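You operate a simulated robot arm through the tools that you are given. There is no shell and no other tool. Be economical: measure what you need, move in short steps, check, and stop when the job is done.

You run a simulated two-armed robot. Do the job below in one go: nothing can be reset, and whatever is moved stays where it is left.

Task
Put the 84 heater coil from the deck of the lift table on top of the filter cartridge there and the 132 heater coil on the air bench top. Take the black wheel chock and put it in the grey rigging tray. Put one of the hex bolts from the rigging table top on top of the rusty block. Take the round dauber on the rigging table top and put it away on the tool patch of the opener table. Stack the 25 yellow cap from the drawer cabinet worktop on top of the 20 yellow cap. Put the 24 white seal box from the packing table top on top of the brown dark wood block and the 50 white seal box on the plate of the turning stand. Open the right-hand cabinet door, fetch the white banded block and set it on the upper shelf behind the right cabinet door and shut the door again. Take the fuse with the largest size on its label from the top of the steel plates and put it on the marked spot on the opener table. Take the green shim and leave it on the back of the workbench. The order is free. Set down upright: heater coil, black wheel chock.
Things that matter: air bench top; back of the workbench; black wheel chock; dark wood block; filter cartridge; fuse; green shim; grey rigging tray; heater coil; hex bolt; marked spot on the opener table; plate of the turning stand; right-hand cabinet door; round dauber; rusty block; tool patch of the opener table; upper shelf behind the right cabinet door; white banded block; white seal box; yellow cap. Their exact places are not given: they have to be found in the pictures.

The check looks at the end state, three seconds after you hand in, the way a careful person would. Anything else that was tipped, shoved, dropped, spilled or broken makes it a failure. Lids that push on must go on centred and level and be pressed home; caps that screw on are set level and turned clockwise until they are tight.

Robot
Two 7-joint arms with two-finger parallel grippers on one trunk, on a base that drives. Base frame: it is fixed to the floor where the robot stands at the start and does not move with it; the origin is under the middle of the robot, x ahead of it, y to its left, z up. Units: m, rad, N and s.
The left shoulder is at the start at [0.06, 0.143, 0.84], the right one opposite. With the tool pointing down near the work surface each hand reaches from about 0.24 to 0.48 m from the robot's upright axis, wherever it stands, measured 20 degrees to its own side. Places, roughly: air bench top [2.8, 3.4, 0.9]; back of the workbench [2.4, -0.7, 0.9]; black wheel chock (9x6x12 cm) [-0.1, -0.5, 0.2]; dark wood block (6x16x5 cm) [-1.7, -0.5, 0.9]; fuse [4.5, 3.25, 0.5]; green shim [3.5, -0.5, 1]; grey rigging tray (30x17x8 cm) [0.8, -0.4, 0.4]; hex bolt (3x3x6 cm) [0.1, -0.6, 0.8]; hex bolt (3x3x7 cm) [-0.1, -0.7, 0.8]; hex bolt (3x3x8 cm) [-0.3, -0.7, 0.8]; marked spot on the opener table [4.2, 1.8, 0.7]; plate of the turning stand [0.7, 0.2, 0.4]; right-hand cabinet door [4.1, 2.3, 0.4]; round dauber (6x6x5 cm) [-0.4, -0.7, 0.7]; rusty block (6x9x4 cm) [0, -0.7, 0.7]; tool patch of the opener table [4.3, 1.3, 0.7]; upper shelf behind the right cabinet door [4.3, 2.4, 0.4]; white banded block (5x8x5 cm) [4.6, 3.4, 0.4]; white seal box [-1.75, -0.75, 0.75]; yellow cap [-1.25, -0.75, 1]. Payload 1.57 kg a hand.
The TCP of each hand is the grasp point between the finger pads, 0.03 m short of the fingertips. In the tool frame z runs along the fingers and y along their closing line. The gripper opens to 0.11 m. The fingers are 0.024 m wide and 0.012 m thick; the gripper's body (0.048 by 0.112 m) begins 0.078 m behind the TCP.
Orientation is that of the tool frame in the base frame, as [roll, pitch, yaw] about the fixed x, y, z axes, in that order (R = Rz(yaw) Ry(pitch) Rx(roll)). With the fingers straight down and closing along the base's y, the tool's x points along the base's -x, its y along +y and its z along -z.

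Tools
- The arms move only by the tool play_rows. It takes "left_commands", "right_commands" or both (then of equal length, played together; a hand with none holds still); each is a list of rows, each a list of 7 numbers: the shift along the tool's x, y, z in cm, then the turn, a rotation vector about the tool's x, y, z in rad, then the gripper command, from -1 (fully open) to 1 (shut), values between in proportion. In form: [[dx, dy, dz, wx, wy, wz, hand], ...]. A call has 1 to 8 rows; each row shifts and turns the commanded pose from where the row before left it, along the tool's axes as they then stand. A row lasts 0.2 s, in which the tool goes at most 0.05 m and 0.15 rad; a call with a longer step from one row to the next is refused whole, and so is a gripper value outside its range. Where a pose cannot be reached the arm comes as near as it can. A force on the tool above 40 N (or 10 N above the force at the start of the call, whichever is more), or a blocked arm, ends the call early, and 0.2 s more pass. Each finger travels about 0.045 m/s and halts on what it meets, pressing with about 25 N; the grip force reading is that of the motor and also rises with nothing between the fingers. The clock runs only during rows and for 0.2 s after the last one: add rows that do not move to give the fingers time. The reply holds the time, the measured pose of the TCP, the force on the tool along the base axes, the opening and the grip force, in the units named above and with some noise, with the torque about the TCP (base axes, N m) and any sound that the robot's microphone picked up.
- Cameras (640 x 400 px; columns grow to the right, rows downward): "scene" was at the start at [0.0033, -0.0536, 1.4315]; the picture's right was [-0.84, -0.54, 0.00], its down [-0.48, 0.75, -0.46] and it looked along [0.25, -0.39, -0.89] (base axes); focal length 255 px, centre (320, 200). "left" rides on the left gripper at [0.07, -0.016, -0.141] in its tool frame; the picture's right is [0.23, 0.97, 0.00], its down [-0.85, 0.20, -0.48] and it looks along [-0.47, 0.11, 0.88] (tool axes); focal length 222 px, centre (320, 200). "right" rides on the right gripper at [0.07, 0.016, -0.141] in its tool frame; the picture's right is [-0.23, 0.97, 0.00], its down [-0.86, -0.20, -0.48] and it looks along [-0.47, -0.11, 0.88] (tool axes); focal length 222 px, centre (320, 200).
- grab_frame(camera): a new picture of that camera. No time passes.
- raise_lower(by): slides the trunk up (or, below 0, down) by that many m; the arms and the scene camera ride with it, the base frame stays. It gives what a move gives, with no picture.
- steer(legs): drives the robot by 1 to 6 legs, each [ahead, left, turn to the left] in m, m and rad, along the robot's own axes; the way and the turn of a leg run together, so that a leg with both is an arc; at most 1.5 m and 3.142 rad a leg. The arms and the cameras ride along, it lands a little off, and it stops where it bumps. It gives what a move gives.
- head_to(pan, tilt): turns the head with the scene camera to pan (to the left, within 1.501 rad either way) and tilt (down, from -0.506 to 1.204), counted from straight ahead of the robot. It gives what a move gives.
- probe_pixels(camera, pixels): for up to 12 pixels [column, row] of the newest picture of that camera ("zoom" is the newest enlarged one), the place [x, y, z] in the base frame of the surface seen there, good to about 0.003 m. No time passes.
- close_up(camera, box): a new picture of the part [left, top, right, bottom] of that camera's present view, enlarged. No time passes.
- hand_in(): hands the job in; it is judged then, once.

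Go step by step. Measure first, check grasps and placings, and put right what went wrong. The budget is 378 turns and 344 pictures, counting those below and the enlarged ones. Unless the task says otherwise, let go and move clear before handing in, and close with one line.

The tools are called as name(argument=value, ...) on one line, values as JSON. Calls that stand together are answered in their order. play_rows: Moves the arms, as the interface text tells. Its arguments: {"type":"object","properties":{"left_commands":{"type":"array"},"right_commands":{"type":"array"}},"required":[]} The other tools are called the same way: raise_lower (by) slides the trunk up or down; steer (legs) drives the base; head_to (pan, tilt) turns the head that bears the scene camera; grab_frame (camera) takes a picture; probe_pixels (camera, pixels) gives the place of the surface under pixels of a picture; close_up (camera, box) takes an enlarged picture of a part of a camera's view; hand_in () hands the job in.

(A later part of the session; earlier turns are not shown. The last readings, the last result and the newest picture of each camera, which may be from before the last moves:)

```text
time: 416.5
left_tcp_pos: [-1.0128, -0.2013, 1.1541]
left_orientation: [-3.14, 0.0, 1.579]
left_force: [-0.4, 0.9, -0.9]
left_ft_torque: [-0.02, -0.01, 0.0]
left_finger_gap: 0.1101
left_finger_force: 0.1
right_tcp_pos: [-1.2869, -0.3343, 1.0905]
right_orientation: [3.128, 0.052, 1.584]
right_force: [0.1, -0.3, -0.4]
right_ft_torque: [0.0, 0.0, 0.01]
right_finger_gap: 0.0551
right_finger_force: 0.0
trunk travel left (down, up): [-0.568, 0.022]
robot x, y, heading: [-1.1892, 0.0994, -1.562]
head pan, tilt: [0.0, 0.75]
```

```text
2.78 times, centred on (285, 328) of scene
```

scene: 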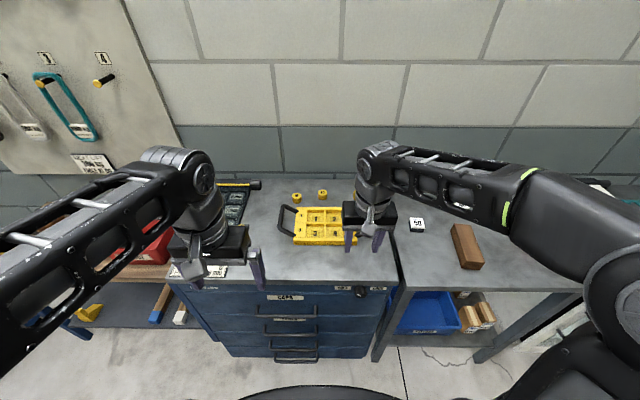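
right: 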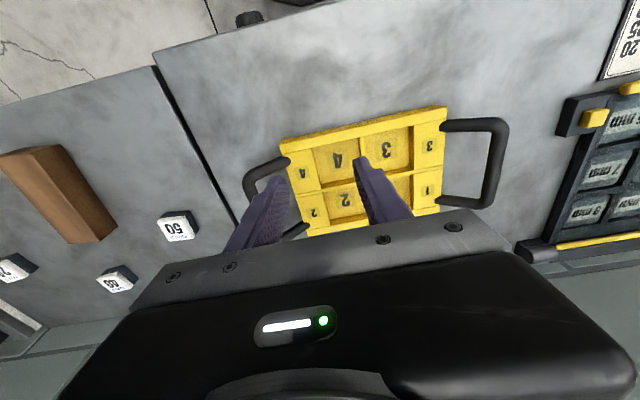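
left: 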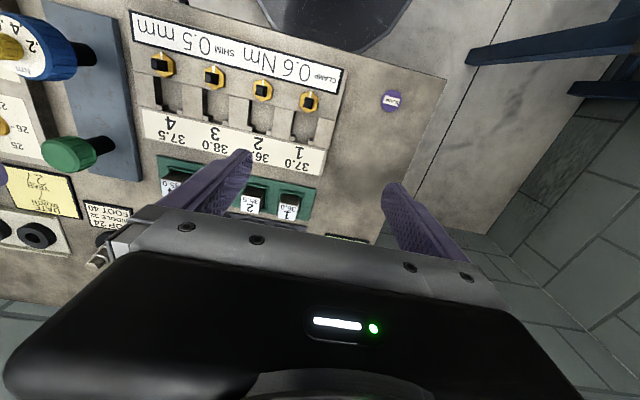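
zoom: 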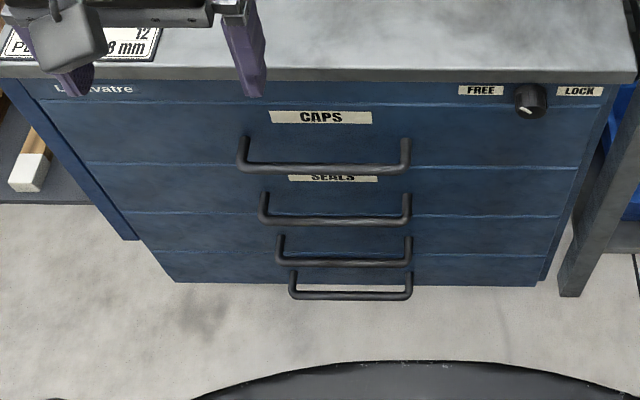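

Lowest drawer handle at y=-0.31, so robot y≥0.0. Move to (-1.12, 0.015).

steer(legs=[[0.083, 0.07, -0.01]])

play_rows(right_commands=[[0, -3, -2, 0, 0, 0, 0], [-4.5, 0, 0, 0, 0, 0, 0], [-4.5, 0, 0, 0, 0, 0, 0], [-4.5, 0, 1.5, 0, 0, 0, 0], [-3, 1, 3, 0, 0, 0, 0]])

grab_frame(camera="right")

```text
time: 417.7
left_tcp_pos: [-0.9471, -0.2885, 1.1527]
left_orientation: [-3.141, -0.001, 1.563]
left_force: [-0.3, -0.7, 0.0]
left_ft_torque: [0.01, 0.0, 0.01]
left_finger_gap: 0.11
left_finger_force: 0.0
right_tcp_pos: [-1.2228, -0.4182, 1.0878]
right_orientation: [3.128, 0.049, 1.57]
right_force: [0.1, -0.5, 0.2]
right_ft_torque: [0.01, 0.04, -0.02]
right_finger_gap: 0.055
right_finger_force: 0.0
trunk travel left (down, up): [-0.568, 0.022]
robot x, y, heading: [-1.1218, 0.0151, -1.572]
head pan, tilt: [0.0, 0.75]
```

```text
time: 418.9
left_tcp_pos: [-0.9469, -0.2878, 1.1523]
left_orientation: [-3.141, -0.002, 1.565]
left_force: [-0.6, -0.6, 0.0]
left_ft_torque: [0.01, 0.0, 0.03]
left_finger_gap: 0.11
left_finger_force: 0.0
right_tcp_pos: [-1.2434, -0.5875, 1.0699]
right_orientation: [3.128, 0.049, 1.572]
right_force: [-0.1, 0.0, -0.3]
right_ft_torque: [0.0, 0.01, 0.01]
right_finger_gap: 0.0548
right_finger_force: 0.1
trunk travel left (down, up): [-0.568, 0.022]
robot x, y, heading: [-1.1187, 0.0144, -1.574]
head pan, tilt: [0.0, 0.75]
```

```text
144 pictures are left
```

right: 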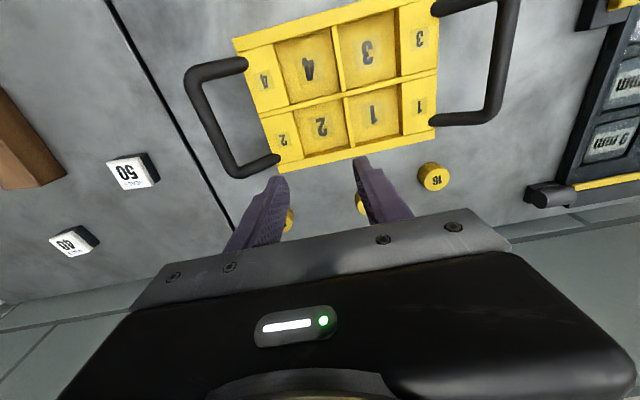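

close_up(camera="scene", box=[270, 180, 400, 260])

close_up(camera="left", box=[0, 0, 640, 260])

probe_pixels(camera="right", pixels=[[288, 222], [291, 215], [359, 203], [434, 176], [220, 70], [245, 170], [60, 160], [132, 172], [75, 240]])

```text
4.92 times, centred on (335, 220) of scene
```

zoom: 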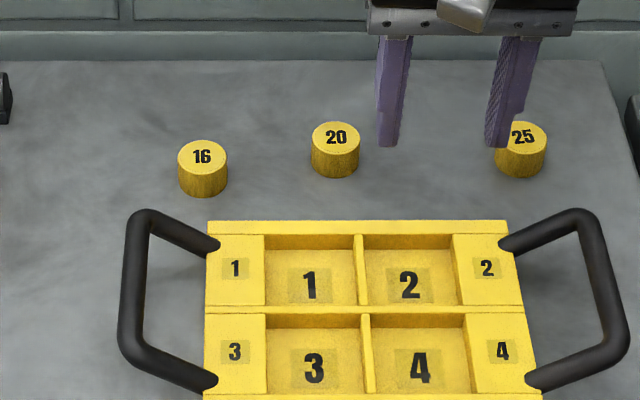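

```text
1.00 times, centred on (320, 130) of left
```

zoom: 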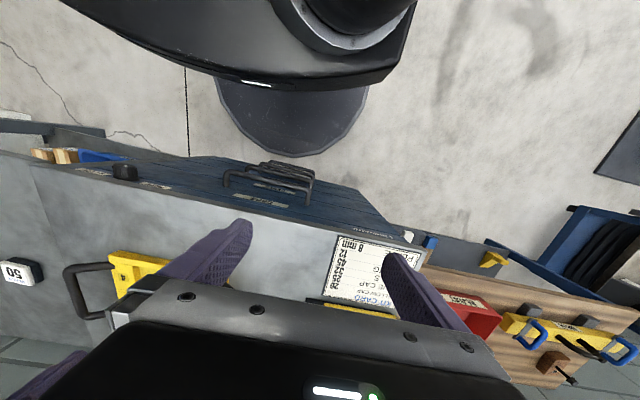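

```text
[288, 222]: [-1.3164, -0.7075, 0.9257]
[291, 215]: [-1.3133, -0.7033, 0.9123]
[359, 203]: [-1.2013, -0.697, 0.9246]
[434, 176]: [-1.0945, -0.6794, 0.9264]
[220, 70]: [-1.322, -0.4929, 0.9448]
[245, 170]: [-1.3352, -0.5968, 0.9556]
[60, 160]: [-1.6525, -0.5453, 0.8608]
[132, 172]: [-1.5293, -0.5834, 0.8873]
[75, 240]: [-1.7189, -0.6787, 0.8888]
```

close_up(camera="scene", box=[270, 180, 400, 260])

probe_pixels(camera="zoom", pixels=[[523, 138], [540, 138], [523, 150], [523, 126], [337, 138], [337, 126], [337, 151], [316, 138], [357, 138], [523, 170], [523, 185], [337, 200]])

```text
4.92 times, centred on (335, 220) of scene
```

zoom: 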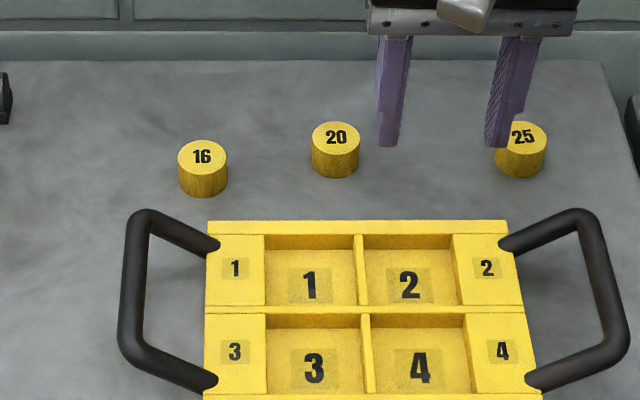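

```text
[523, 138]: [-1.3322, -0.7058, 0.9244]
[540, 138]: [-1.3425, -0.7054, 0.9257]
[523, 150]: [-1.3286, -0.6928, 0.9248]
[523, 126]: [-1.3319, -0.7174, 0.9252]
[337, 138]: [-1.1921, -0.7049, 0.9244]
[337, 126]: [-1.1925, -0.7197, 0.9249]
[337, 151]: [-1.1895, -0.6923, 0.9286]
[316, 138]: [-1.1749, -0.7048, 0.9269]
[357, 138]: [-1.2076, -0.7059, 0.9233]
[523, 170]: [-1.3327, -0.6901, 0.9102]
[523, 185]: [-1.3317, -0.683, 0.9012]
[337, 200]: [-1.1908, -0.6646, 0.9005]
```

Cap 25 centre (-1.331,-0.7055), cap 20 centre (-1.1915,-0.7055), tops 0.925. Move over cap 25 with slight forward tilt.

play_rows(right_commands=[[-1, -4.5, 0, 0, -0.05, 0, -0.2], [-2, -4.3, 1, 0, -0.05, 0, -0.2], [-4.2, 0, 1.5, 0, -0.05, 0, -0.2], [-4.2, 0, 2, 0, -0.05, 0, -0.2], [0, 0, 2, 0, 0, 0, -0.2], [0, 0, 0, 0, 0, 0, -0.2]])

grab_frame(camera="right")

```text
time: 420.3
left_tcp_pos: [-0.9465, -0.2867, 1.1531]
left_orientation: [-3.139, -0.001, 1.564]
left_force: [-0.6, 0.0, 0.0]
left_ft_torque: [-0.03, -0.03, -0.01]
left_finger_gap: 0.1101
left_finger_force: 0.0
right_tcp_pos: [-1.3303, -0.7107, 1.0235]
right_orientation: [3.127, 0.25, 1.568]
right_force: [-0.3, 0.1, -0.7]
right_ft_torque: [0.03, -0.01, 0.02]
right_finger_gap: 0.0662
right_finger_force: 0.1
trunk travel left (down, up): [-0.568, 0.022]
robot x, y, heading: [-1.1254, 0.0144, -1.571]
head pan, tilt: [0.0, 0.75]
```

```text
140 pictures are left
```

right: 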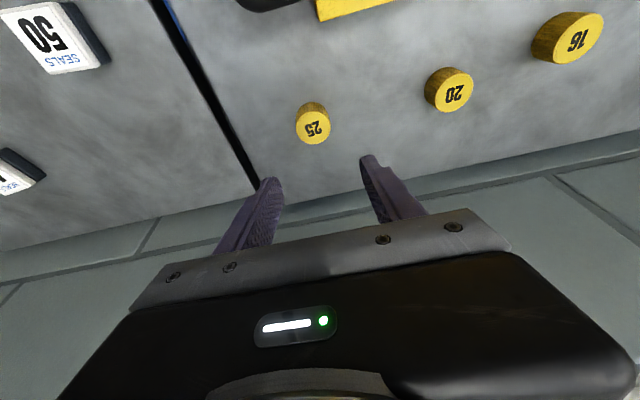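

play_rows(right_commands=[[1.35, 0, 4.3, 0, 0, 0, -0.2], [1.3, 0, 4.3, 0, 0, 0, -0.2], [0, 0, 0, 0, 0, 0, -0.2]])

grab_frame(camera="right")

```text
time: 421.1
left_tcp_pos: [-0.9474, -0.2863, 1.153]
left_orientation: [-3.14, 0.0, 1.563]
left_force: [-0.1, 0.9, 0.6]
left_ft_torque: [0.02, 0.02, -0.04]
left_finger_gap: 0.11
left_finger_force: 0.1
right_tcp_pos: [-1.33, -0.7049, 0.9342]
right_orientation: [3.127, 0.249, 1.568]
right_force: [-1.0, 0.4, -0.1]
right_ft_torque: [-0.05, 0.0, 0.01]
right_finger_gap: 0.0662
right_finger_force: 0.1
trunk travel left (down, up): [-0.568, 0.022]
robot x, y, heading: [-1.1214, 0.0174, -1.574]
head pan, tilt: [0.0, 0.75]
```

```text
139 pictures are left
```

right: 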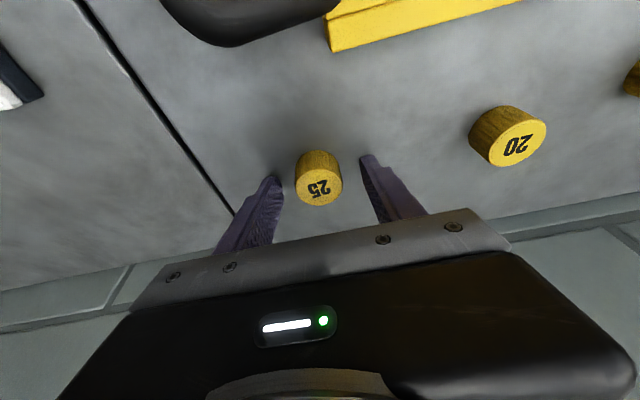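

play_rows(right_commands=[[0, 0, 0, 0, 0, 0, 1], [0, 0, 0, 0, 0, 0, 1], [0, 0, 0, 0, 0, 0, 1], [0, 0, 0, 0, 0, 0, 1], [-1, 0, -3.9, 0, 0, 0, 1], [-1, 0, -3.9, 0, 0, 0, 1], [0, 0, 0, 0, 0, 0, 1]])

grab_frame(camera="right")

```text
time: 422.7
left_tcp_pos: [-0.9483, -0.287, 1.1516]
left_orientation: [-3.14, -0.002, 1.565]
left_force: [-0.5, 0.2, 1.1]
left_ft_torque: [0.01, 0.04, 0.02]
left_finger_gap: 0.1099
left_finger_force: 0.0
right_tcp_pos: [-1.3304, -0.7038, 1.0156]
right_orientation: [3.126, 0.25, 1.568]
right_force: [-1.1, -0.1, -0.3]
right_ft_torque: [0.0, 0.0, -0.02]
right_finger_gap: 0.0332
right_finger_force: 24.8
trunk travel left (down, up): [-0.568, 0.022]
robot x, y, heading: [-1.1176, 0.0183, -1.572]
head pan, tilt: [0.0, 0.75]
```

```text
138 pictures are left
```

right: 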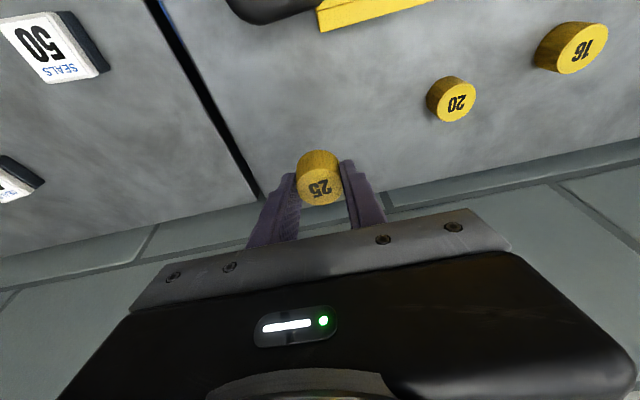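

Cap 25 held. Carry it over cap 20.

play_rows(right_commands=[[0, 4.63, 0, 0, 0, 0, 1], [0, 4.63, 0, 0, 0, 0, 1], [0, 4.63, 0, 0, 0, 0, 1], [0.7, 0, 2.8, 0, 0, 0, 1], [0, 0, 0, 0, 0, 0, 1]])

grab_frame(camera="right")

close_up(camera="scene", box=[290, 180, 370, 230])

```text
time: 423.9
left_tcp_pos: [-0.9482, -0.2873, 1.1524]
left_orientation: [-3.14, -0.001, 1.561]
left_force: [0.0, -0.3, 0.8]
left_ft_torque: [-0.01, 0.02, 0.01]
left_finger_gap: 0.11
left_finger_force: 0.1
right_tcp_pos: [-1.1886, -0.703, 0.9852]
right_orientation: [3.128, 0.25, 1.569]
right_force: [-0.7, -0.3, 0.4]
right_ft_torque: [-0.01, -0.01, 0.01]
right_finger_gap: 0.034
right_finger_force: 24.5
trunk travel left (down, up): [-0.568, 0.022]
robot x, y, heading: [-1.1202, 0.013, -1.575]
head pan, tilt: [0.0, 0.75]
```

```text
137 pictures are left
```

right: 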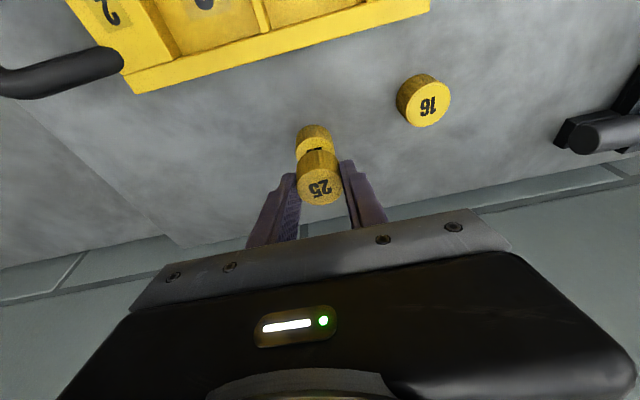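

```text
8.00 times, centred on (330, 205) of scene
```

zoom: 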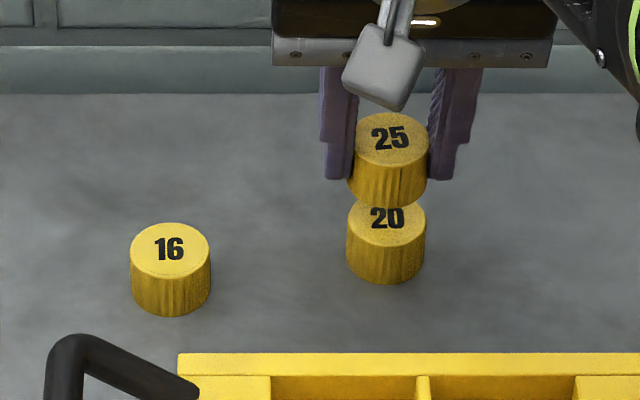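

Offset ≈3 mm in x and 2 mm in y; correct and lower.

play_rows(right_commands=[[-0.2, -0.3, 0, 0, 0, 0, 1], [0.45, 0, 1.75, 0, 0, 0, 1], [0, 0, 0, 0, 0, 0, 1]])

close_up(camera="scene", box=[310, 185, 370, 225])

close_up(camera="right", box=[260, 100, 390, 220])

```text
time: 424.7
left_tcp_pos: [-0.9469, -0.2875, 1.1536]
left_orientation: [-3.14, 0.001, 1.565]
left_force: [-0.6, 0.2, 0.7]
left_ft_torque: [0.02, -0.04, 0.06]
left_finger_gap: 0.1101
left_finger_force: 0.0
right_tcp_pos: [-1.1931, -0.7057, 0.9682]
right_orientation: [3.128, 0.25, 1.565]
right_force: [-0.1, -0.1, 0.1]
right_ft_torque: [0.01, -0.04, 0.02]
right_finger_gap: 0.0337
right_finger_force: 25.0
trunk travel left (down, up): [-0.568, 0.022]
robot x, y, heading: [-1.1206, 0.0115, -1.572]
head pan, tilt: [0.0, 0.75]
```

```text
10.00 times, centred on (340, 205) of scene
```

zoom: 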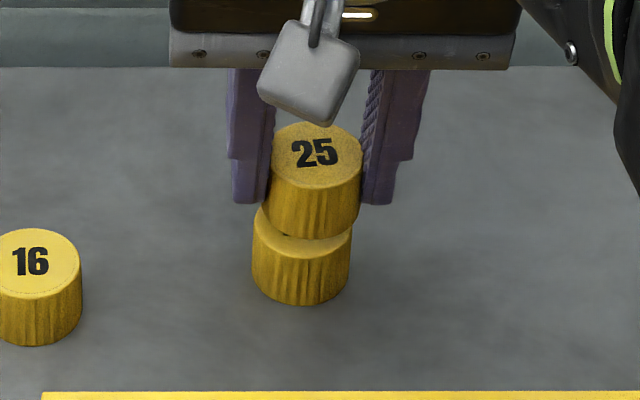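

```text
3.33 times, centred on (325, 160) of right
```

zoom: 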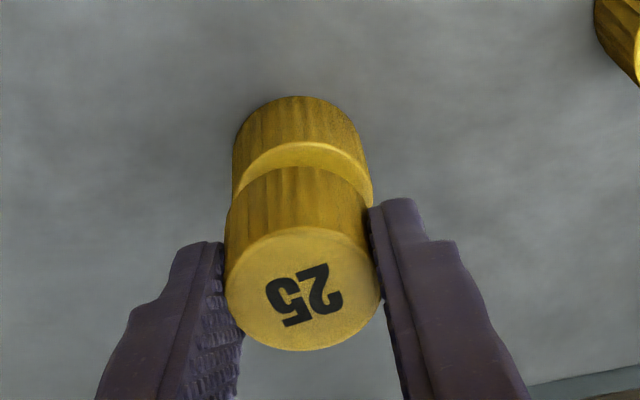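

Slight 1–2 mm correction in +x, then lower to contact.

play_rows(right_commands=[[0, 0.15, 0, 0, 0, 0, 1], [0.06, 0, 0.24, 0, 0, 0, 1], [0.04, 0, 0.15, 0, 0, 0, 1], [0.025, 0, 0.1, 0, 0, 0, 1]])

```text
time: 425.7
left_tcp_pos: [-0.9476, -0.2872, 1.1515]
left_orientation: [-3.139, -0.002, 1.564]
left_force: [-0.4, 0.9, 0.4]
left_ft_torque: [0.0, 0.0, 0.01]
left_finger_gap: 0.1102
left_finger_force: 0.0
right_tcp_pos: [-1.1907, -0.7069, 0.9645]
right_orientation: [3.126, 0.25, 1.569]
right_force: [-0.6, 0.3, -0.5]
right_ft_torque: [0.01, -0.01, -0.05]
right_finger_gap: 0.0338
right_finger_force: 24.6
trunk travel left (down, up): [-0.568, 0.022]
robot x, y, heading: [-1.1212, 0.0163, -1.569]
head pan, tilt: [0.0, 0.75]
```

play_rows(right_commands=[[0.025, 0, 0.1, 0, 0, 0, 1], [0.025, 0, 0.1, 0, 0, 0, 1], [0.025, 0, 0.1, 0, 0, 0, 1]])

```text
time: 426.5
left_tcp_pos: [-0.947, -0.288, 1.152]
left_orientation: [3.141, -0.001, 1.563]
left_force: [0.0, -0.2, -0.5]
left_ft_torque: [0.01, 0.02, 0.01]
left_finger_gap: 0.11
left_finger_force: 0.1
right_tcp_pos: [-1.1917, -0.7058, 0.9623]
right_orientation: [3.126, 0.251, 1.565]
right_force: [0.3, -0.3, 0.3]
right_ft_torque: [0.0, -0.03, -0.01]
right_finger_gap: 0.0335
right_finger_force: 24.7
trunk travel left (down, up): [-0.568, 0.022]
robot x, y, heading: [-1.1206, 0.0174, -1.569]
head pan, tilt: [0.0, 0.75]
```

play_rows(right_commands=[[0.025, 0, 0.1, 0, 0, 0, 1], [0.025, 0, 0.1, 0, 0, 0, 1], [0.025, 0, 0.1, 0, 0, 0, 1]])

close_up(camera="scene", box=[310, 185, 370, 225])

```text
time: 427.3
left_tcp_pos: [-0.9478, -0.2876, 1.1523]
left_orientation: [-3.141, 0.001, 1.563]
left_force: [-0.4, 0.3, -0.6]
left_ft_torque: [0.01, -0.01, -0.01]
left_finger_gap: 0.11
left_finger_force: 0.0
right_tcp_pos: [-1.1911, -0.7057, 0.9609]
right_orientation: [3.126, 0.25, 1.567]
right_force: [-0.1, 0.1, 3.6]
right_ft_torque: [0.03, 0.02, -0.01]
right_finger_gap: 0.034
right_finger_force: 25.6
trunk travel left (down, up): [-0.568, 0.022]
robot x, y, heading: [-1.12, 0.0147, -1.573]
head pan, tilt: [0.0, 0.75]
```

```text
10.00 times, centred on (340, 205) of scene
```

zoom: 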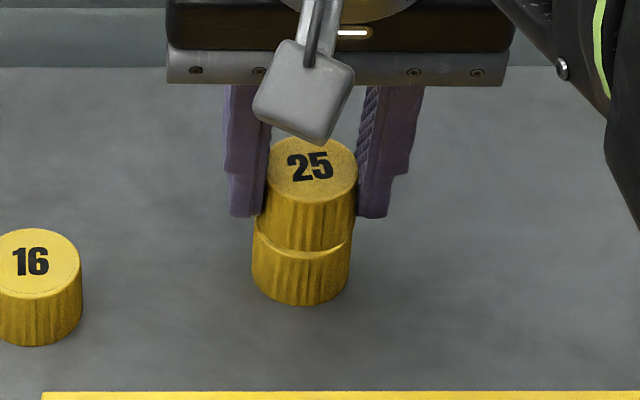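

Touching. Release and rise.

play_rows(right_commands=[[0, 0, 0, 0, 0, 0, 0.35], [0, 0, 0, 0, 0, 0, 0.2], [0, 0, 0, 0, 0, 0, 0], [0, 0, 0, 0, 0, 0, -0.1], [-0.5, 0, -2, 0, 0, 0, -0.1], [-1, 0, -3.9, 0, 0, 0, -0.1], [-0.5, 0, -4.5, 0, 0, 0, -0.1], [2, 0, -4.4, 0, 0, 0, -0.1]])

close_up(camera="scene", box=[300, 175, 380, 230])

grab_frame(camera="right")

```text
time: 429.1
left_tcp_pos: [-0.9469, -0.2858, 1.152]
left_orientation: [-3.14, 0.001, 1.565]
left_force: [-0.5, -0.2, 0.1]
left_ft_torque: [-0.03, -0.03, 0.01]
left_finger_gap: 0.11
left_finger_force: 0.0
right_tcp_pos: [-1.195, -0.6692, 1.1011]
right_orientation: [3.127, 0.25, 1.568]
right_force: [0.4, 1.1, 0.3]
right_ft_torque: [-0.03, -0.01, -0.02]
right_finger_gap: 0.0603
right_finger_force: 0.2
trunk travel left (down, up): [-0.568, 0.022]
robot x, y, heading: [-1.1198, 0.0184, -1.573]
head pan, tilt: [0.0, 0.75]
```

```text
7.27 times, centred on (340, 202) of scene
```

zoom: 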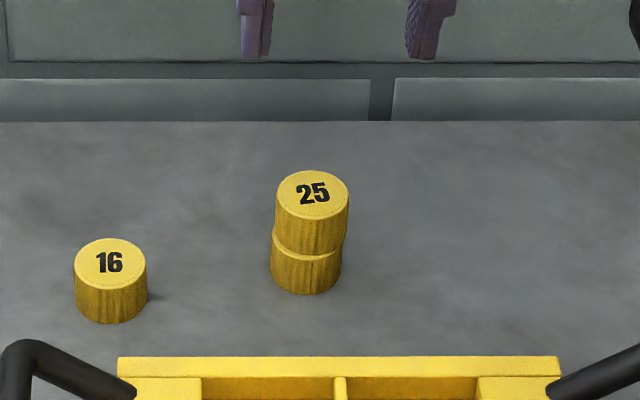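

```text
131 pictures are left
```

right: 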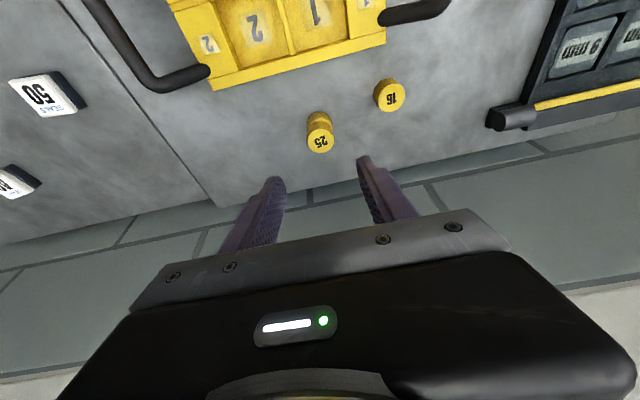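

Cap 25 sits on cap 20. Now to the packing table: retract, slide right ~0.55.

play_rows(right_commands=[[4, 0, -2, 0, 0.08, 0, 0], [4.5, 0, -1, 0, 0.08, 0, 0], [4.5, 0, 0, 0, 0.08, 0, 0]])

steer(legs=[[-0.2, 0, 0], [0, -0.5, 0], [0.12, 0, 0]])

grab_frame(camera="scene")

grab_frame(camera="right")

```text
time: 429.9
left_tcp_pos: [-0.9481, -0.2876, 1.1534]
left_orientation: [-3.14, 0.0, 1.563]
left_force: [0.4, 0.1, 0.4]
left_ft_torque: [-0.01, 0.03, -0.03]
left_finger_gap: 0.1101
left_finger_force: 0.1
right_tcp_pos: [-1.1952, -0.535, 1.1111]
right_orientation: [3.127, 0.01, 1.571]
right_force: [-0.4, -1.0, 0.7]
right_ft_torque: [0.0, 0.02, 0.02]
right_finger_gap: 0.055
right_finger_force: 0.1
trunk travel left (down, up): [-0.568, 0.022]
robot x, y, heading: [-1.1215, 0.0131, -1.578]
head pan, tilt: [0.0, 0.75]
```

```text
time: 434.9
left_tcp_pos: [-1.4419, -0.2077, 1.152]
left_orientation: [-3.14, -0.002, 1.56]
left_force: [-0.4, -0.1, 0.6]
left_ft_torque: [0.04, 0.0, -0.02]
left_finger_gap: 0.1102
left_finger_force: 0.1
right_tcp_pos: [-1.6896, -0.4556, 1.1091]
right_orientation: [3.129, 0.008, 1.57]
right_force: [0.0, -0.6, -0.4]
right_ft_torque: [0.04, 0.0, 0.0]
right_finger_gap: 0.055
right_finger_force: 0.1
trunk travel left (down, up): [-0.568, 0.022]
robot x, y, heading: [-1.6114, 0.0944, -1.581]
head pan, tilt: [0.0, 0.75]
```

```text
130 pictures are left
```

scene: 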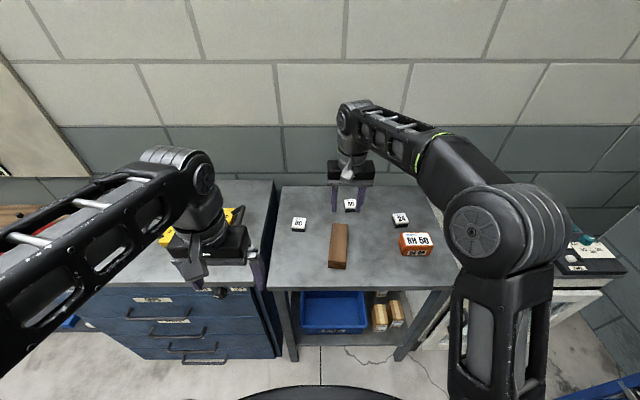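

```text
129 pictures are left
```

right: 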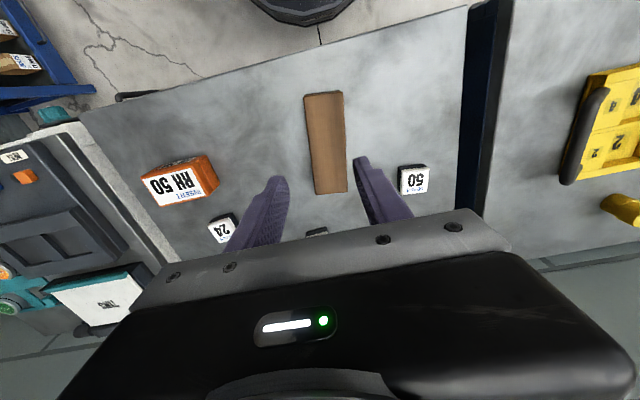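

close_up(camera="scene", box=[280, 185, 440, 285])

probe_pixels(camera="zoom", pixels=[[78, 155], [60, 155], [96, 155], [78, 175], [483, 138], [466, 138], [500, 138], [483, 158], [236, 165], [240, 310], [215, 240], [262, 240]])

```text
4.00 times, centred on (360, 235) of scene
```

zoom: 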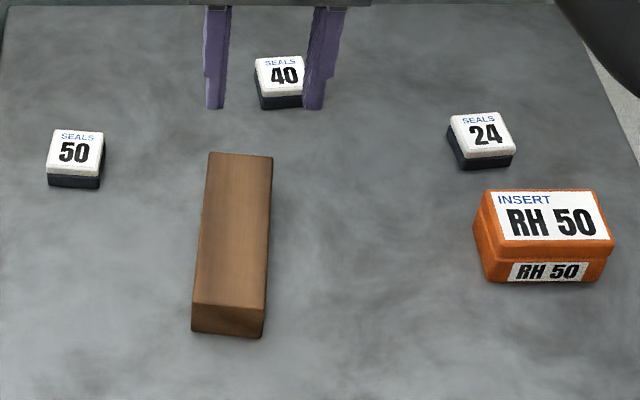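

```text
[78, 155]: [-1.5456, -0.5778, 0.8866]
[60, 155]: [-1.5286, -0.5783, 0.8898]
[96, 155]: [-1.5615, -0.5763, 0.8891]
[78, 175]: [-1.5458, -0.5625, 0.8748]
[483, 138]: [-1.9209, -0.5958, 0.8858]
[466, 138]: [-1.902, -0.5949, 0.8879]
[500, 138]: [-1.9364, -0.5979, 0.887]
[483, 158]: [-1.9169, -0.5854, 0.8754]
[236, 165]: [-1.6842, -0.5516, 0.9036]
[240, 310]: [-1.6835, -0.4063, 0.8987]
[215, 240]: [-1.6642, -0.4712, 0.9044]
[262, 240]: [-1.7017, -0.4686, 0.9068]
```

Box 24 at (-1.919,-0.597), box 50 at (-1.546,-0.576), wood block centre (-1.683,-0.482) top 0.905. Reposition base.

steer(legs=[[0.06, -0.1, 0.01]])

play_rows(right_commands=[[-3, -3.5, 2, 0, 0, 0, -0.5], [-3, -3.5, 2, 0, 0, 0, -0.5], [-2, -3, 3, 0, 0, 0, -0.5], [0, 0, 4, 0, 0, 0, -0.5]])

grab_frame(camera="right")

```text
time: 436.1
left_tcp_pos: [-1.543, -0.2656, 1.1531]
left_orientation: [-3.141, -0.001, 1.572]
left_force: [-1.7, 0.8, -0.6]
left_ft_torque: [0.0, -0.05, 0.01]
left_finger_gap: 0.11
left_finger_force: 0.0
right_tcp_pos: [-1.7861, -0.5155, 1.1094]
right_orientation: [3.126, 0.009, 1.58]
right_force: [-0.2, 0.5, -0.6]
right_ft_torque: [0.0, -0.1, 0.0]
right_finger_gap: 0.055
right_finger_force: 0.1
trunk travel left (down, up): [-0.568, 0.022]
robot x, y, heading: [-1.7152, 0.0363, -1.561]
head pan, tilt: [0.0, 0.75]
```

```text
refused: row 1 steps farther than a row can; nothing moved
```

```text
127 pictures are left
```

right: 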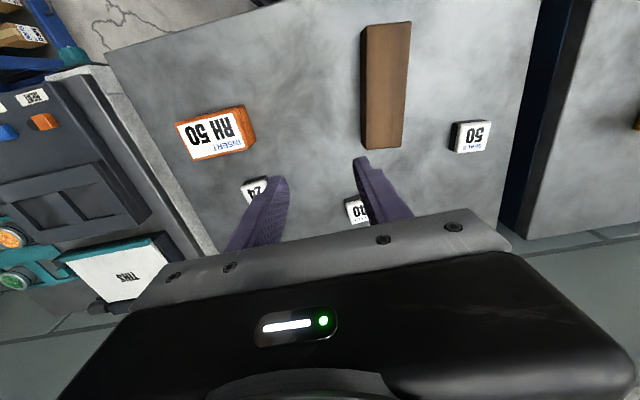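

play_rows(right_commands=[[-1.63, -2.66, 2.5, 0, 0, 0, -0.5], [-1.63, -2.66, 2.5, 0, 0, 0, -0.5], [-1.63, -2.66, 2.5, 0, 0, 0, -0.5], [-1.63, -2.66, 2.5, 0, 0, 0, -0.5], [-1.63, -2.66, 2.5, 0, 0, 0, -0.5], [0, 0, 0, 0, 0, 0, -0.5]])

grab_frame(camera="right")

```text
time: 437.5
left_tcp_pos: [-1.5404, -0.2646, 1.1534]
left_orientation: [-3.14, -0.001, 1.572]
left_force: [0.7, -0.2, 0.3]
left_ft_torque: [-0.03, -0.01, -0.05]
left_finger_gap: 0.11
left_finger_force: 0.0
right_tcp_pos: [-1.916, -0.599, 0.9823]
right_orientation: [3.127, 0.01, 1.58]
right_force: [-0.4, -0.5, -0.1]
right_ft_torque: [0.01, -0.02, -0.02]
right_finger_gap: 0.0825
right_finger_force: 0.1
trunk travel left (down, up): [-0.568, 0.022]
robot x, y, heading: [-1.7139, 0.037, -1.566]
head pan, tilt: [0.0, 0.75]
```

```text
126 pictures are left
```

right: 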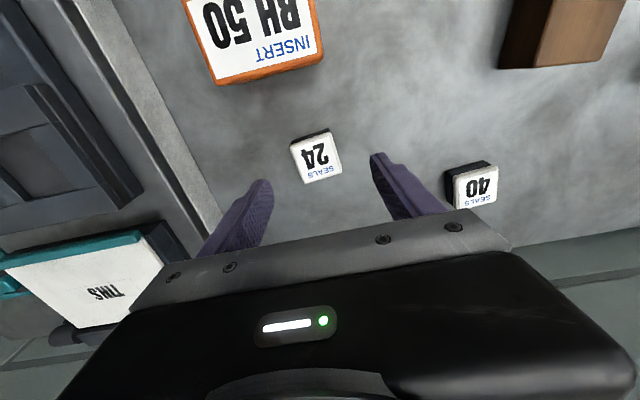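

Box 24 is rotated ~8° ccw; match yaw, descend and grip.

play_rows(right_commands=[[0.1, -0.3, 4.4, 0, 0, -0.13, -0.5], [0, 0, 4.4, 0, 0, 0, -0.5], [0, 0, 0, 0, 0, 0, -0.5]])

grab_frame(camera="right")

```text
time: 438.3
left_tcp_pos: [-1.5411, -0.2653, 1.1541]
left_orientation: [-3.141, -0.001, 1.573]
left_force: [0.4, 0.1, -0.4]
left_ft_torque: [0.0, 0.03, 0.02]
left_finger_gap: 0.11
left_finger_force: 0.0
right_tcp_pos: [-1.9164, -0.6016, 0.8959]
right_orientation: [3.128, 0.011, 1.71]
right_force: [-0.1, -0.5, 0.4]
right_ft_torque: [-0.02, 0.0, 0.03]
right_finger_gap: 0.0826
right_finger_force: 0.1
trunk travel left (down, up): [-0.568, 0.022]
robot x, y, heading: [-1.7153, 0.0346, -1.57]
head pan, tilt: [0.0, 0.75]
```

```text
125 pictures are left
```

right: 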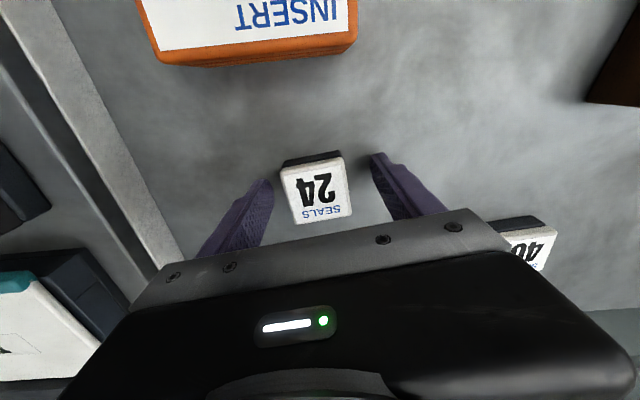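

play_rows(right_commands=[[0, 0, 0.2, 0, 0, 0, 1], [0, 0, 0, 0, 0, 0, 1], [0, 0, 0, 0, 0, 0, 1], [0, 0, 0, 0, 0, 0, 1], [0, 0, -4, 0, 0, 0, 1], [0, 0, -4.5, 0, 0, 0, 1], [0, 0, 0, 0, 0, 0, 1]])

grab_frame(camera="right")

```text
time: 439.9
left_tcp_pos: [-1.5406, -0.2659, 1.1528]
left_orientation: [-3.14, 0.0, 1.571]
left_force: [-0.1, 0.4, 0.2]
left_ft_torque: [0.01, 0.0, 0.0]
left_finger_gap: 0.1102
left_finger_force: 0.1
right_tcp_pos: [-1.9174, -0.6005, 0.9787]
right_orientation: [3.129, 0.01, 1.71]
right_force: [0.1, 0.4, -0.2]
right_ft_torque: [-0.02, -0.03, 0.02]
right_finger_gap: 0.0468
right_finger_force: 25.0
trunk travel left (down, up): [-0.568, 0.022]
robot x, y, heading: [-1.7147, 0.0393, -1.569]
head pan, tilt: [0.0, 0.75]
```

```text
124 pictures are left
```

right: 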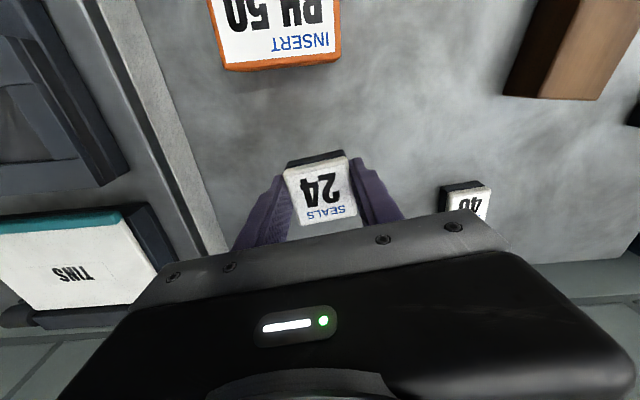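

Box 24 held. Carry it over the wood block.

play_rows(right_commands=[[1.37, 4.13, 0, 0, 0, 0, 1], [1.37, 4.13, 0, 0, 0, 0, 1], [1.37, 4.13, 0, 0, 0, 0, 1], [1.37, 4.13, 0, 0, 0, 0, 1], [1.37, 4.13, 0, 0, 0, 0, 1], [1.37, 4.13, 0, 0, 0, 0, 1], [0, 0, 0, 0, 0, 0.13, 1], [0, 0, 2.5, 0, 0, 0, 1]])

grab_frame(camera="right")

close_up(camera="scene", box=[240, 190, 400, 290])

```text
time: 441.7
left_tcp_pos: [-1.5413, -0.266, 1.1537]
left_orientation: [-3.141, -0.001, 1.573]
left_force: [0.1, 0.6, 0.8]
left_ft_torque: [0.01, -0.01, -0.03]
left_finger_gap: 0.1102
left_finger_force: 0.1
right_tcp_pos: [-1.6843, -0.4829, 0.9548]
right_orientation: [3.127, 0.011, 1.58]
right_force: [-0.2, 0.1, -0.6]
right_ft_torque: [0.0, -0.02, -0.04]
right_finger_gap: 0.0469
right_finger_force: 24.8
trunk travel left (down, up): [-0.568, 0.022]
robot x, y, heading: [-1.7171, 0.039, -1.563]
head pan, tilt: [0.0, 0.75]
```

```text
123 pictures are left
```

right: 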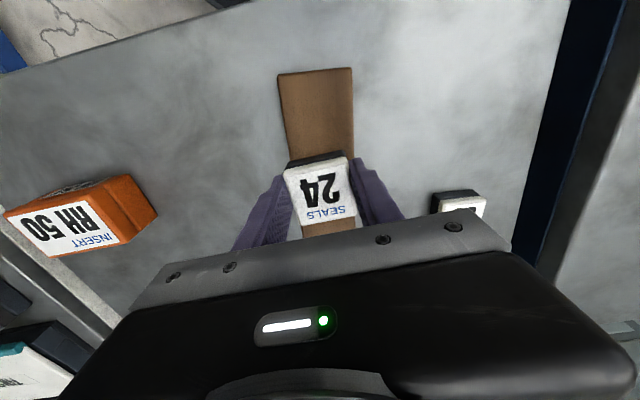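

```text
4.00 times, centred on (320, 240) of scene
```

zoom: 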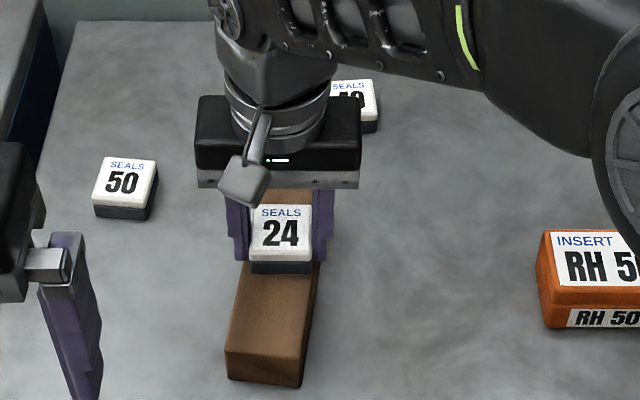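

Aligned. Lower to contact.

play_rows(right_commands=[[0, 0, 1.2, 0, 0, 0, 1], [0, 0, 0.2, 0, 0, 0, 1], [0, 0, 0.15, 0, 0, 0, 1], [0, 0, 0.15, 0, 0, 0, 1]])

```text
time: 442.7
left_tcp_pos: [-1.5413, -0.2642, 1.1526]
left_orientation: [-3.138, 0.0, 1.57]
left_force: [0.6, -0.5, 0.3]
left_ft_torque: [0.0, -0.03, 0.01]
left_finger_gap: 0.11
left_finger_force: 0.1
right_tcp_pos: [-1.6831, -0.4835, 0.9385]
right_orientation: [3.127, 0.011, 1.579]
right_force: [0.0, -0.4, 4.1]
right_ft_torque: [-0.05, 0.12, -0.02]
right_finger_gap: 0.0471
right_finger_force: 24.9
trunk travel left (down, up): [-0.568, 0.022]
robot x, y, heading: [-1.7163, 0.0371, -1.566]
head pan, tilt: [0.0, 0.75]
```

Contact. Release, rise, and look.

play_rows(right_commands=[[0, 0, 0, 0, 0, 0, 0], [0, 0, 0, 0, 0, 0, -0.3], [0, 0, 0, 0, 0, 0, -0.3], [0, 0, -3, 0, 0, 0, -0.3], [0, 0, -4.5, 0, 0, 0, -0.3], [0, 0, -4.5, 0, 0, 0, -0.3]])

grab_frame(camera="right")

```text
time: 444.1
left_tcp_pos: [-1.5406, -0.2639, 1.1533]
left_orientation: [-3.138, 0.0, 1.574]
left_force: [0.3, -0.2, 0.8]
left_ft_torque: [-0.01, 0.04, 0.01]
left_finger_gap: 0.1102
left_finger_force: 0.0
right_tcp_pos: [-1.685, -0.4795, 1.0608]
right_orientation: [3.126, 0.01, 1.579]
right_force: [0.0, 0.5, 0.2]
right_ft_torque: [0.04, 0.01, 0.01]
right_finger_gap: 0.0716
right_finger_force: 0.2
trunk travel left (down, up): [-0.568, 0.022]
robot x, y, heading: [-1.7148, 0.0395, -1.567]
head pan, tilt: [0.0, 0.75]
```

```text
121 pictures are left
```

right: 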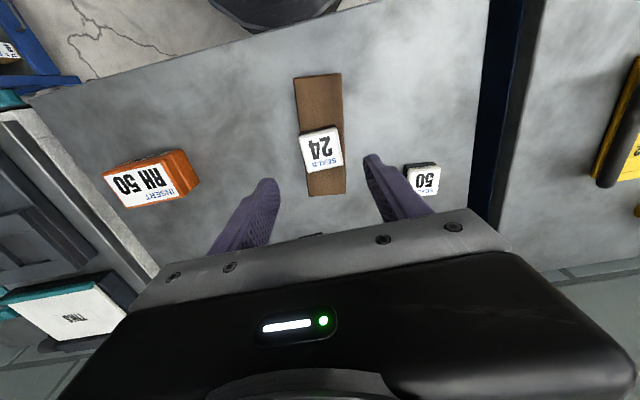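

Box 24 is on the wood block. Now left hand toward box 50; right hand retreats.

play_rows(left_commands=[[-4.4, 0, 1.5, 0, 0, 0, -0.5], [-4.4, 0, 2, 0, 0, 0, -0.5], [-4.4, 0, 2.2, 0, 0, 0, -0.5], [-4.4, 0, 2.2, 0, 0, 0, -0.5], [-4.4, 0, 2.2, 0, 0, 0, -0.5], [-4.4, 0, 2.2, 0, 0, 0, -0.5], [-4.4, 0, 2.2, 0, 0, 0, -0.5], [0, 0, 2, 0, 0, 0, -0.5]], right_commands=[[4, -2, -1, 0, 0, 0, -0.3], [4, -2, -1, 0, 0, 0, -0.3], [4, -2, -1, 0, 0, 0, -0.3], [3, -2, 0, 0, 0, 0, -0.3], [0, 0, 0, 0, 0, 0, -0.3], [0, 0, 0, 0, 0, 0, -0.3], [0, 0, 0, 0, 0, 0, -0.3], [0, 0, 0, 0, 0, 0, -0.3]])

grab_frame(camera="left")

```text
time: 445.9
left_tcp_pos: [-1.5407, -0.5732, 0.9847]
left_orientation: [-3.14, 0.0, 1.571]
left_force: [0.1, -0.4, 0.1]
left_ft_torque: [-0.03, 0.02, 0.02]
left_finger_gap: 0.0827
left_finger_force: 0.1
right_tcp_pos: [-1.7682, -0.331, 1.0863]
right_orientation: [3.126, 0.012, 1.579]
right_force: [-0.5, -0.3, -0.8]
right_ft_torque: [-0.04, -0.01, 0.0]
right_finger_gap: 0.0717
right_finger_force: 0.0
trunk travel left (down, up): [-0.568, 0.022]
robot x, y, heading: [-1.7154, 0.0345, -1.568]
head pan, tilt: [0.0, 0.75]
```

```text
120 pictures are left
```

left: 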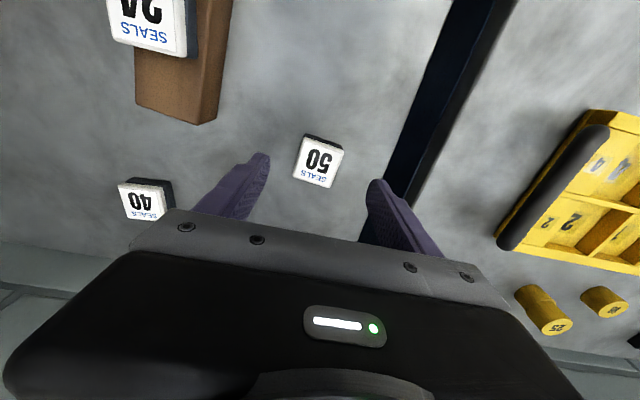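

probe_pixels(camera="left", pixels=[[319, 162], [301, 158], [337, 166], [321, 146], [316, 180], [360, 210]])

close_up(camera="left", box=[280, 125, 360, 195])

```text
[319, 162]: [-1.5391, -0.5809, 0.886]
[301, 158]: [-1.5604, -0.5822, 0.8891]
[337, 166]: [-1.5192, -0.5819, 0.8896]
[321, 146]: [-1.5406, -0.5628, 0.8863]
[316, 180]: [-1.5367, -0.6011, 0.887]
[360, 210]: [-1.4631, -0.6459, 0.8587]
```

```text
5.71 times, centred on (320, 160) of left
```

zoom: 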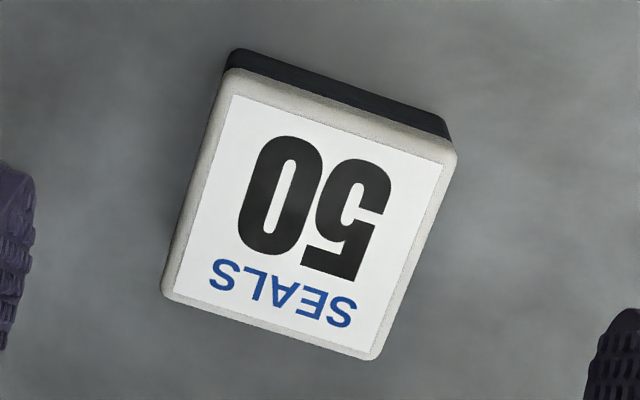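

play_rows(left_commands=[[-0.9, 0.1, 4.2, 0, 0, 0.11, -0.5], [0, 0, 4.7, 0, 0, 0, -0.5], [0, 0, 0.2, 0, 0, 0, 1], [0, 0, 0, 0, 0, 0, 1], [0, 0, 0, 0, 0, 0, 1], [0, 0, 0, 0, 0, 0, 1], [0, 0, -3, 0, 0, 0, 1], [0, 0, -4.5, 0, 0, 0, 1]])

grab_frame(camera="left")

```text
time: 447.7
left_tcp_pos: [-1.5389, -0.5798, 0.971]
left_orientation: [-3.139, -0.002, 1.46]
left_force: [0.4, 0.1, -0.9]
left_ft_torque: [-0.01, 0.01, 0.02]
left_finger_gap: 0.0471
left_finger_force: 24.9
right_tcp_pos: [-1.7668, -0.3308, 1.0865]
right_orientation: [3.129, 0.011, 1.581]
right_force: [0.4, 0.6, -0.3]
right_ft_torque: [-0.01, -0.03, 0.03]
right_finger_gap: 0.0714
right_finger_force: 0.1
trunk travel left (down, up): [-0.568, 0.022]
robot x, y, heading: [-1.7173, 0.0387, -1.561]
head pan, tilt: [0.0, 0.75]
```

```text
118 pictures are left
```

left: 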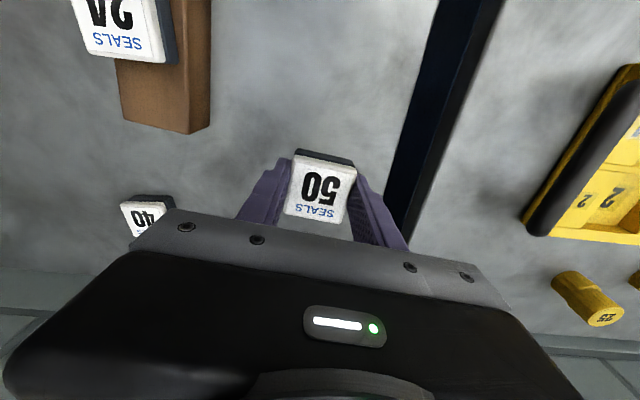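

Box 50 held. Lift, retract, and drive to the turning stand from its -x side.

play_rows(left_commands=[[0, 0, -4.5, 0, 0, 0, 1], [0, 0, -4.5, 0, 0, 0, 1], [4.5, 0, 0, 0, 0, 0, 1], [4.5, 0, 0, 0, 0, 0, 1], [4.5, 0, 0, 0, 0, 0, 1]])

steer(legs=[[-0.5, 0, 0], [0, 0, 1.565], [1.3, 0, 0], [0.45, 0, 0]])

head_to(pan=-0.2, tilt=0.9)

grab_frame(camera="scene")

```text
time: 448.9
left_tcp_pos: [-1.5226, -0.4471, 1.0624]
left_orientation: [-3.141, 0.002, 1.463]
left_force: [-0.5, 1.3, -0.3]
left_ft_torque: [0.0, 0.03, 0.0]
left_finger_gap: 0.047
left_finger_force: 25.4
right_tcp_pos: [-1.768, -0.3299, 1.0866]
right_orientation: [3.129, 0.01, 1.581]
right_force: [0.4, 0.4, -0.3]
right_ft_torque: [0.01, 0.0, 0.0]
right_finger_gap: 0.0714
right_finger_force: 0.0
trunk travel left (down, up): [-0.568, 0.022]
robot x, y, heading: [-1.7169, 0.0369, -1.572]
head pan, tilt: [0.0, 0.75]
```

```text
time: 464.1
left_tcp_pos: [0.5151, 0.707, 1.0607]
left_orientation: [-3.14, -0.001, 3.018]
left_force: [0.5, 0.4, -0.6]
left_ft_torque: [0.01, 0.03, -0.02]
left_finger_gap: 0.0471
left_finger_force: 25.0
right_tcp_pos: [0.3949, 0.4661, 1.0851]
right_orientation: [3.127, 0.008, 3.137]
right_force: [0.1, 0.2, 0.5]
right_ft_torque: [-0.02, 0.04, -0.02]
right_finger_gap: 0.0713
right_finger_force: 0.0
trunk travel left (down, up): [-0.568, 0.022]
robot x, y, heading: [0.0272, 0.5257, -0.007]
head pan, tilt: [0.0, 0.75]
```

```text
time: 464.8
left_tcp_pos: [0.5154, 0.7086, 1.0613]
left_orientation: [-3.139, 0.0, 3.016]
left_force: [0.9, -0.9, -1.2]
left_ft_torque: [0.0, 0.0, 0.01]
left_finger_gap: 0.047
left_finger_force: 23.9
right_tcp_pos: [0.3935, 0.4666, 1.0854]
right_orientation: [3.129, 0.01, 3.137]
right_force: [-0.4, -0.5, -0.2]
right_ft_torque: [-0.02, 0.02, 0.02]
right_finger_gap: 0.0717
right_finger_force: 0.0
trunk travel left (down, up): [-0.568, 0.022]
robot x, y, heading: [0.0259, 0.5244, -0.012]
head pan, tilt: [-0.201, 0.901]
```

```text
117 pictures are left
```

scene: 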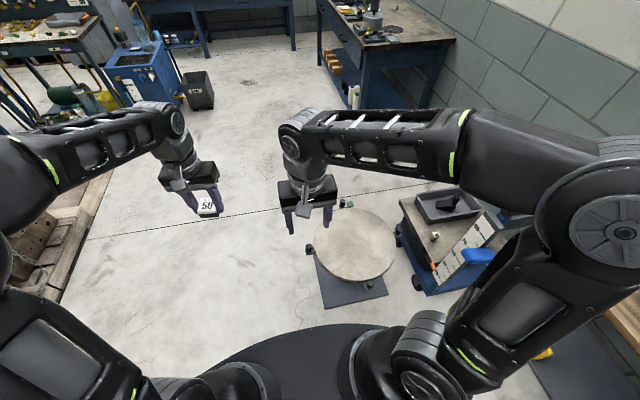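

probe_pixels(camera="scene", pixels=[[355, 245], [325, 304], [387, 292], [308, 250], [330, 250], [395, 250], [355, 280], [480, 256], [425, 280], [355, 215]])

```text
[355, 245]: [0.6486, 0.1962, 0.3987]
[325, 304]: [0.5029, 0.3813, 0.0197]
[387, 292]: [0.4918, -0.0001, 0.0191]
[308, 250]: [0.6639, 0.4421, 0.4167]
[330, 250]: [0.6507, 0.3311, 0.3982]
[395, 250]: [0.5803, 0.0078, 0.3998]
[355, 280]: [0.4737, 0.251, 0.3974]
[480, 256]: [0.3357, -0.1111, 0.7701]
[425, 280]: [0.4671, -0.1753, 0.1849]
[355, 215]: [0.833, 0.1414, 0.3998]
```

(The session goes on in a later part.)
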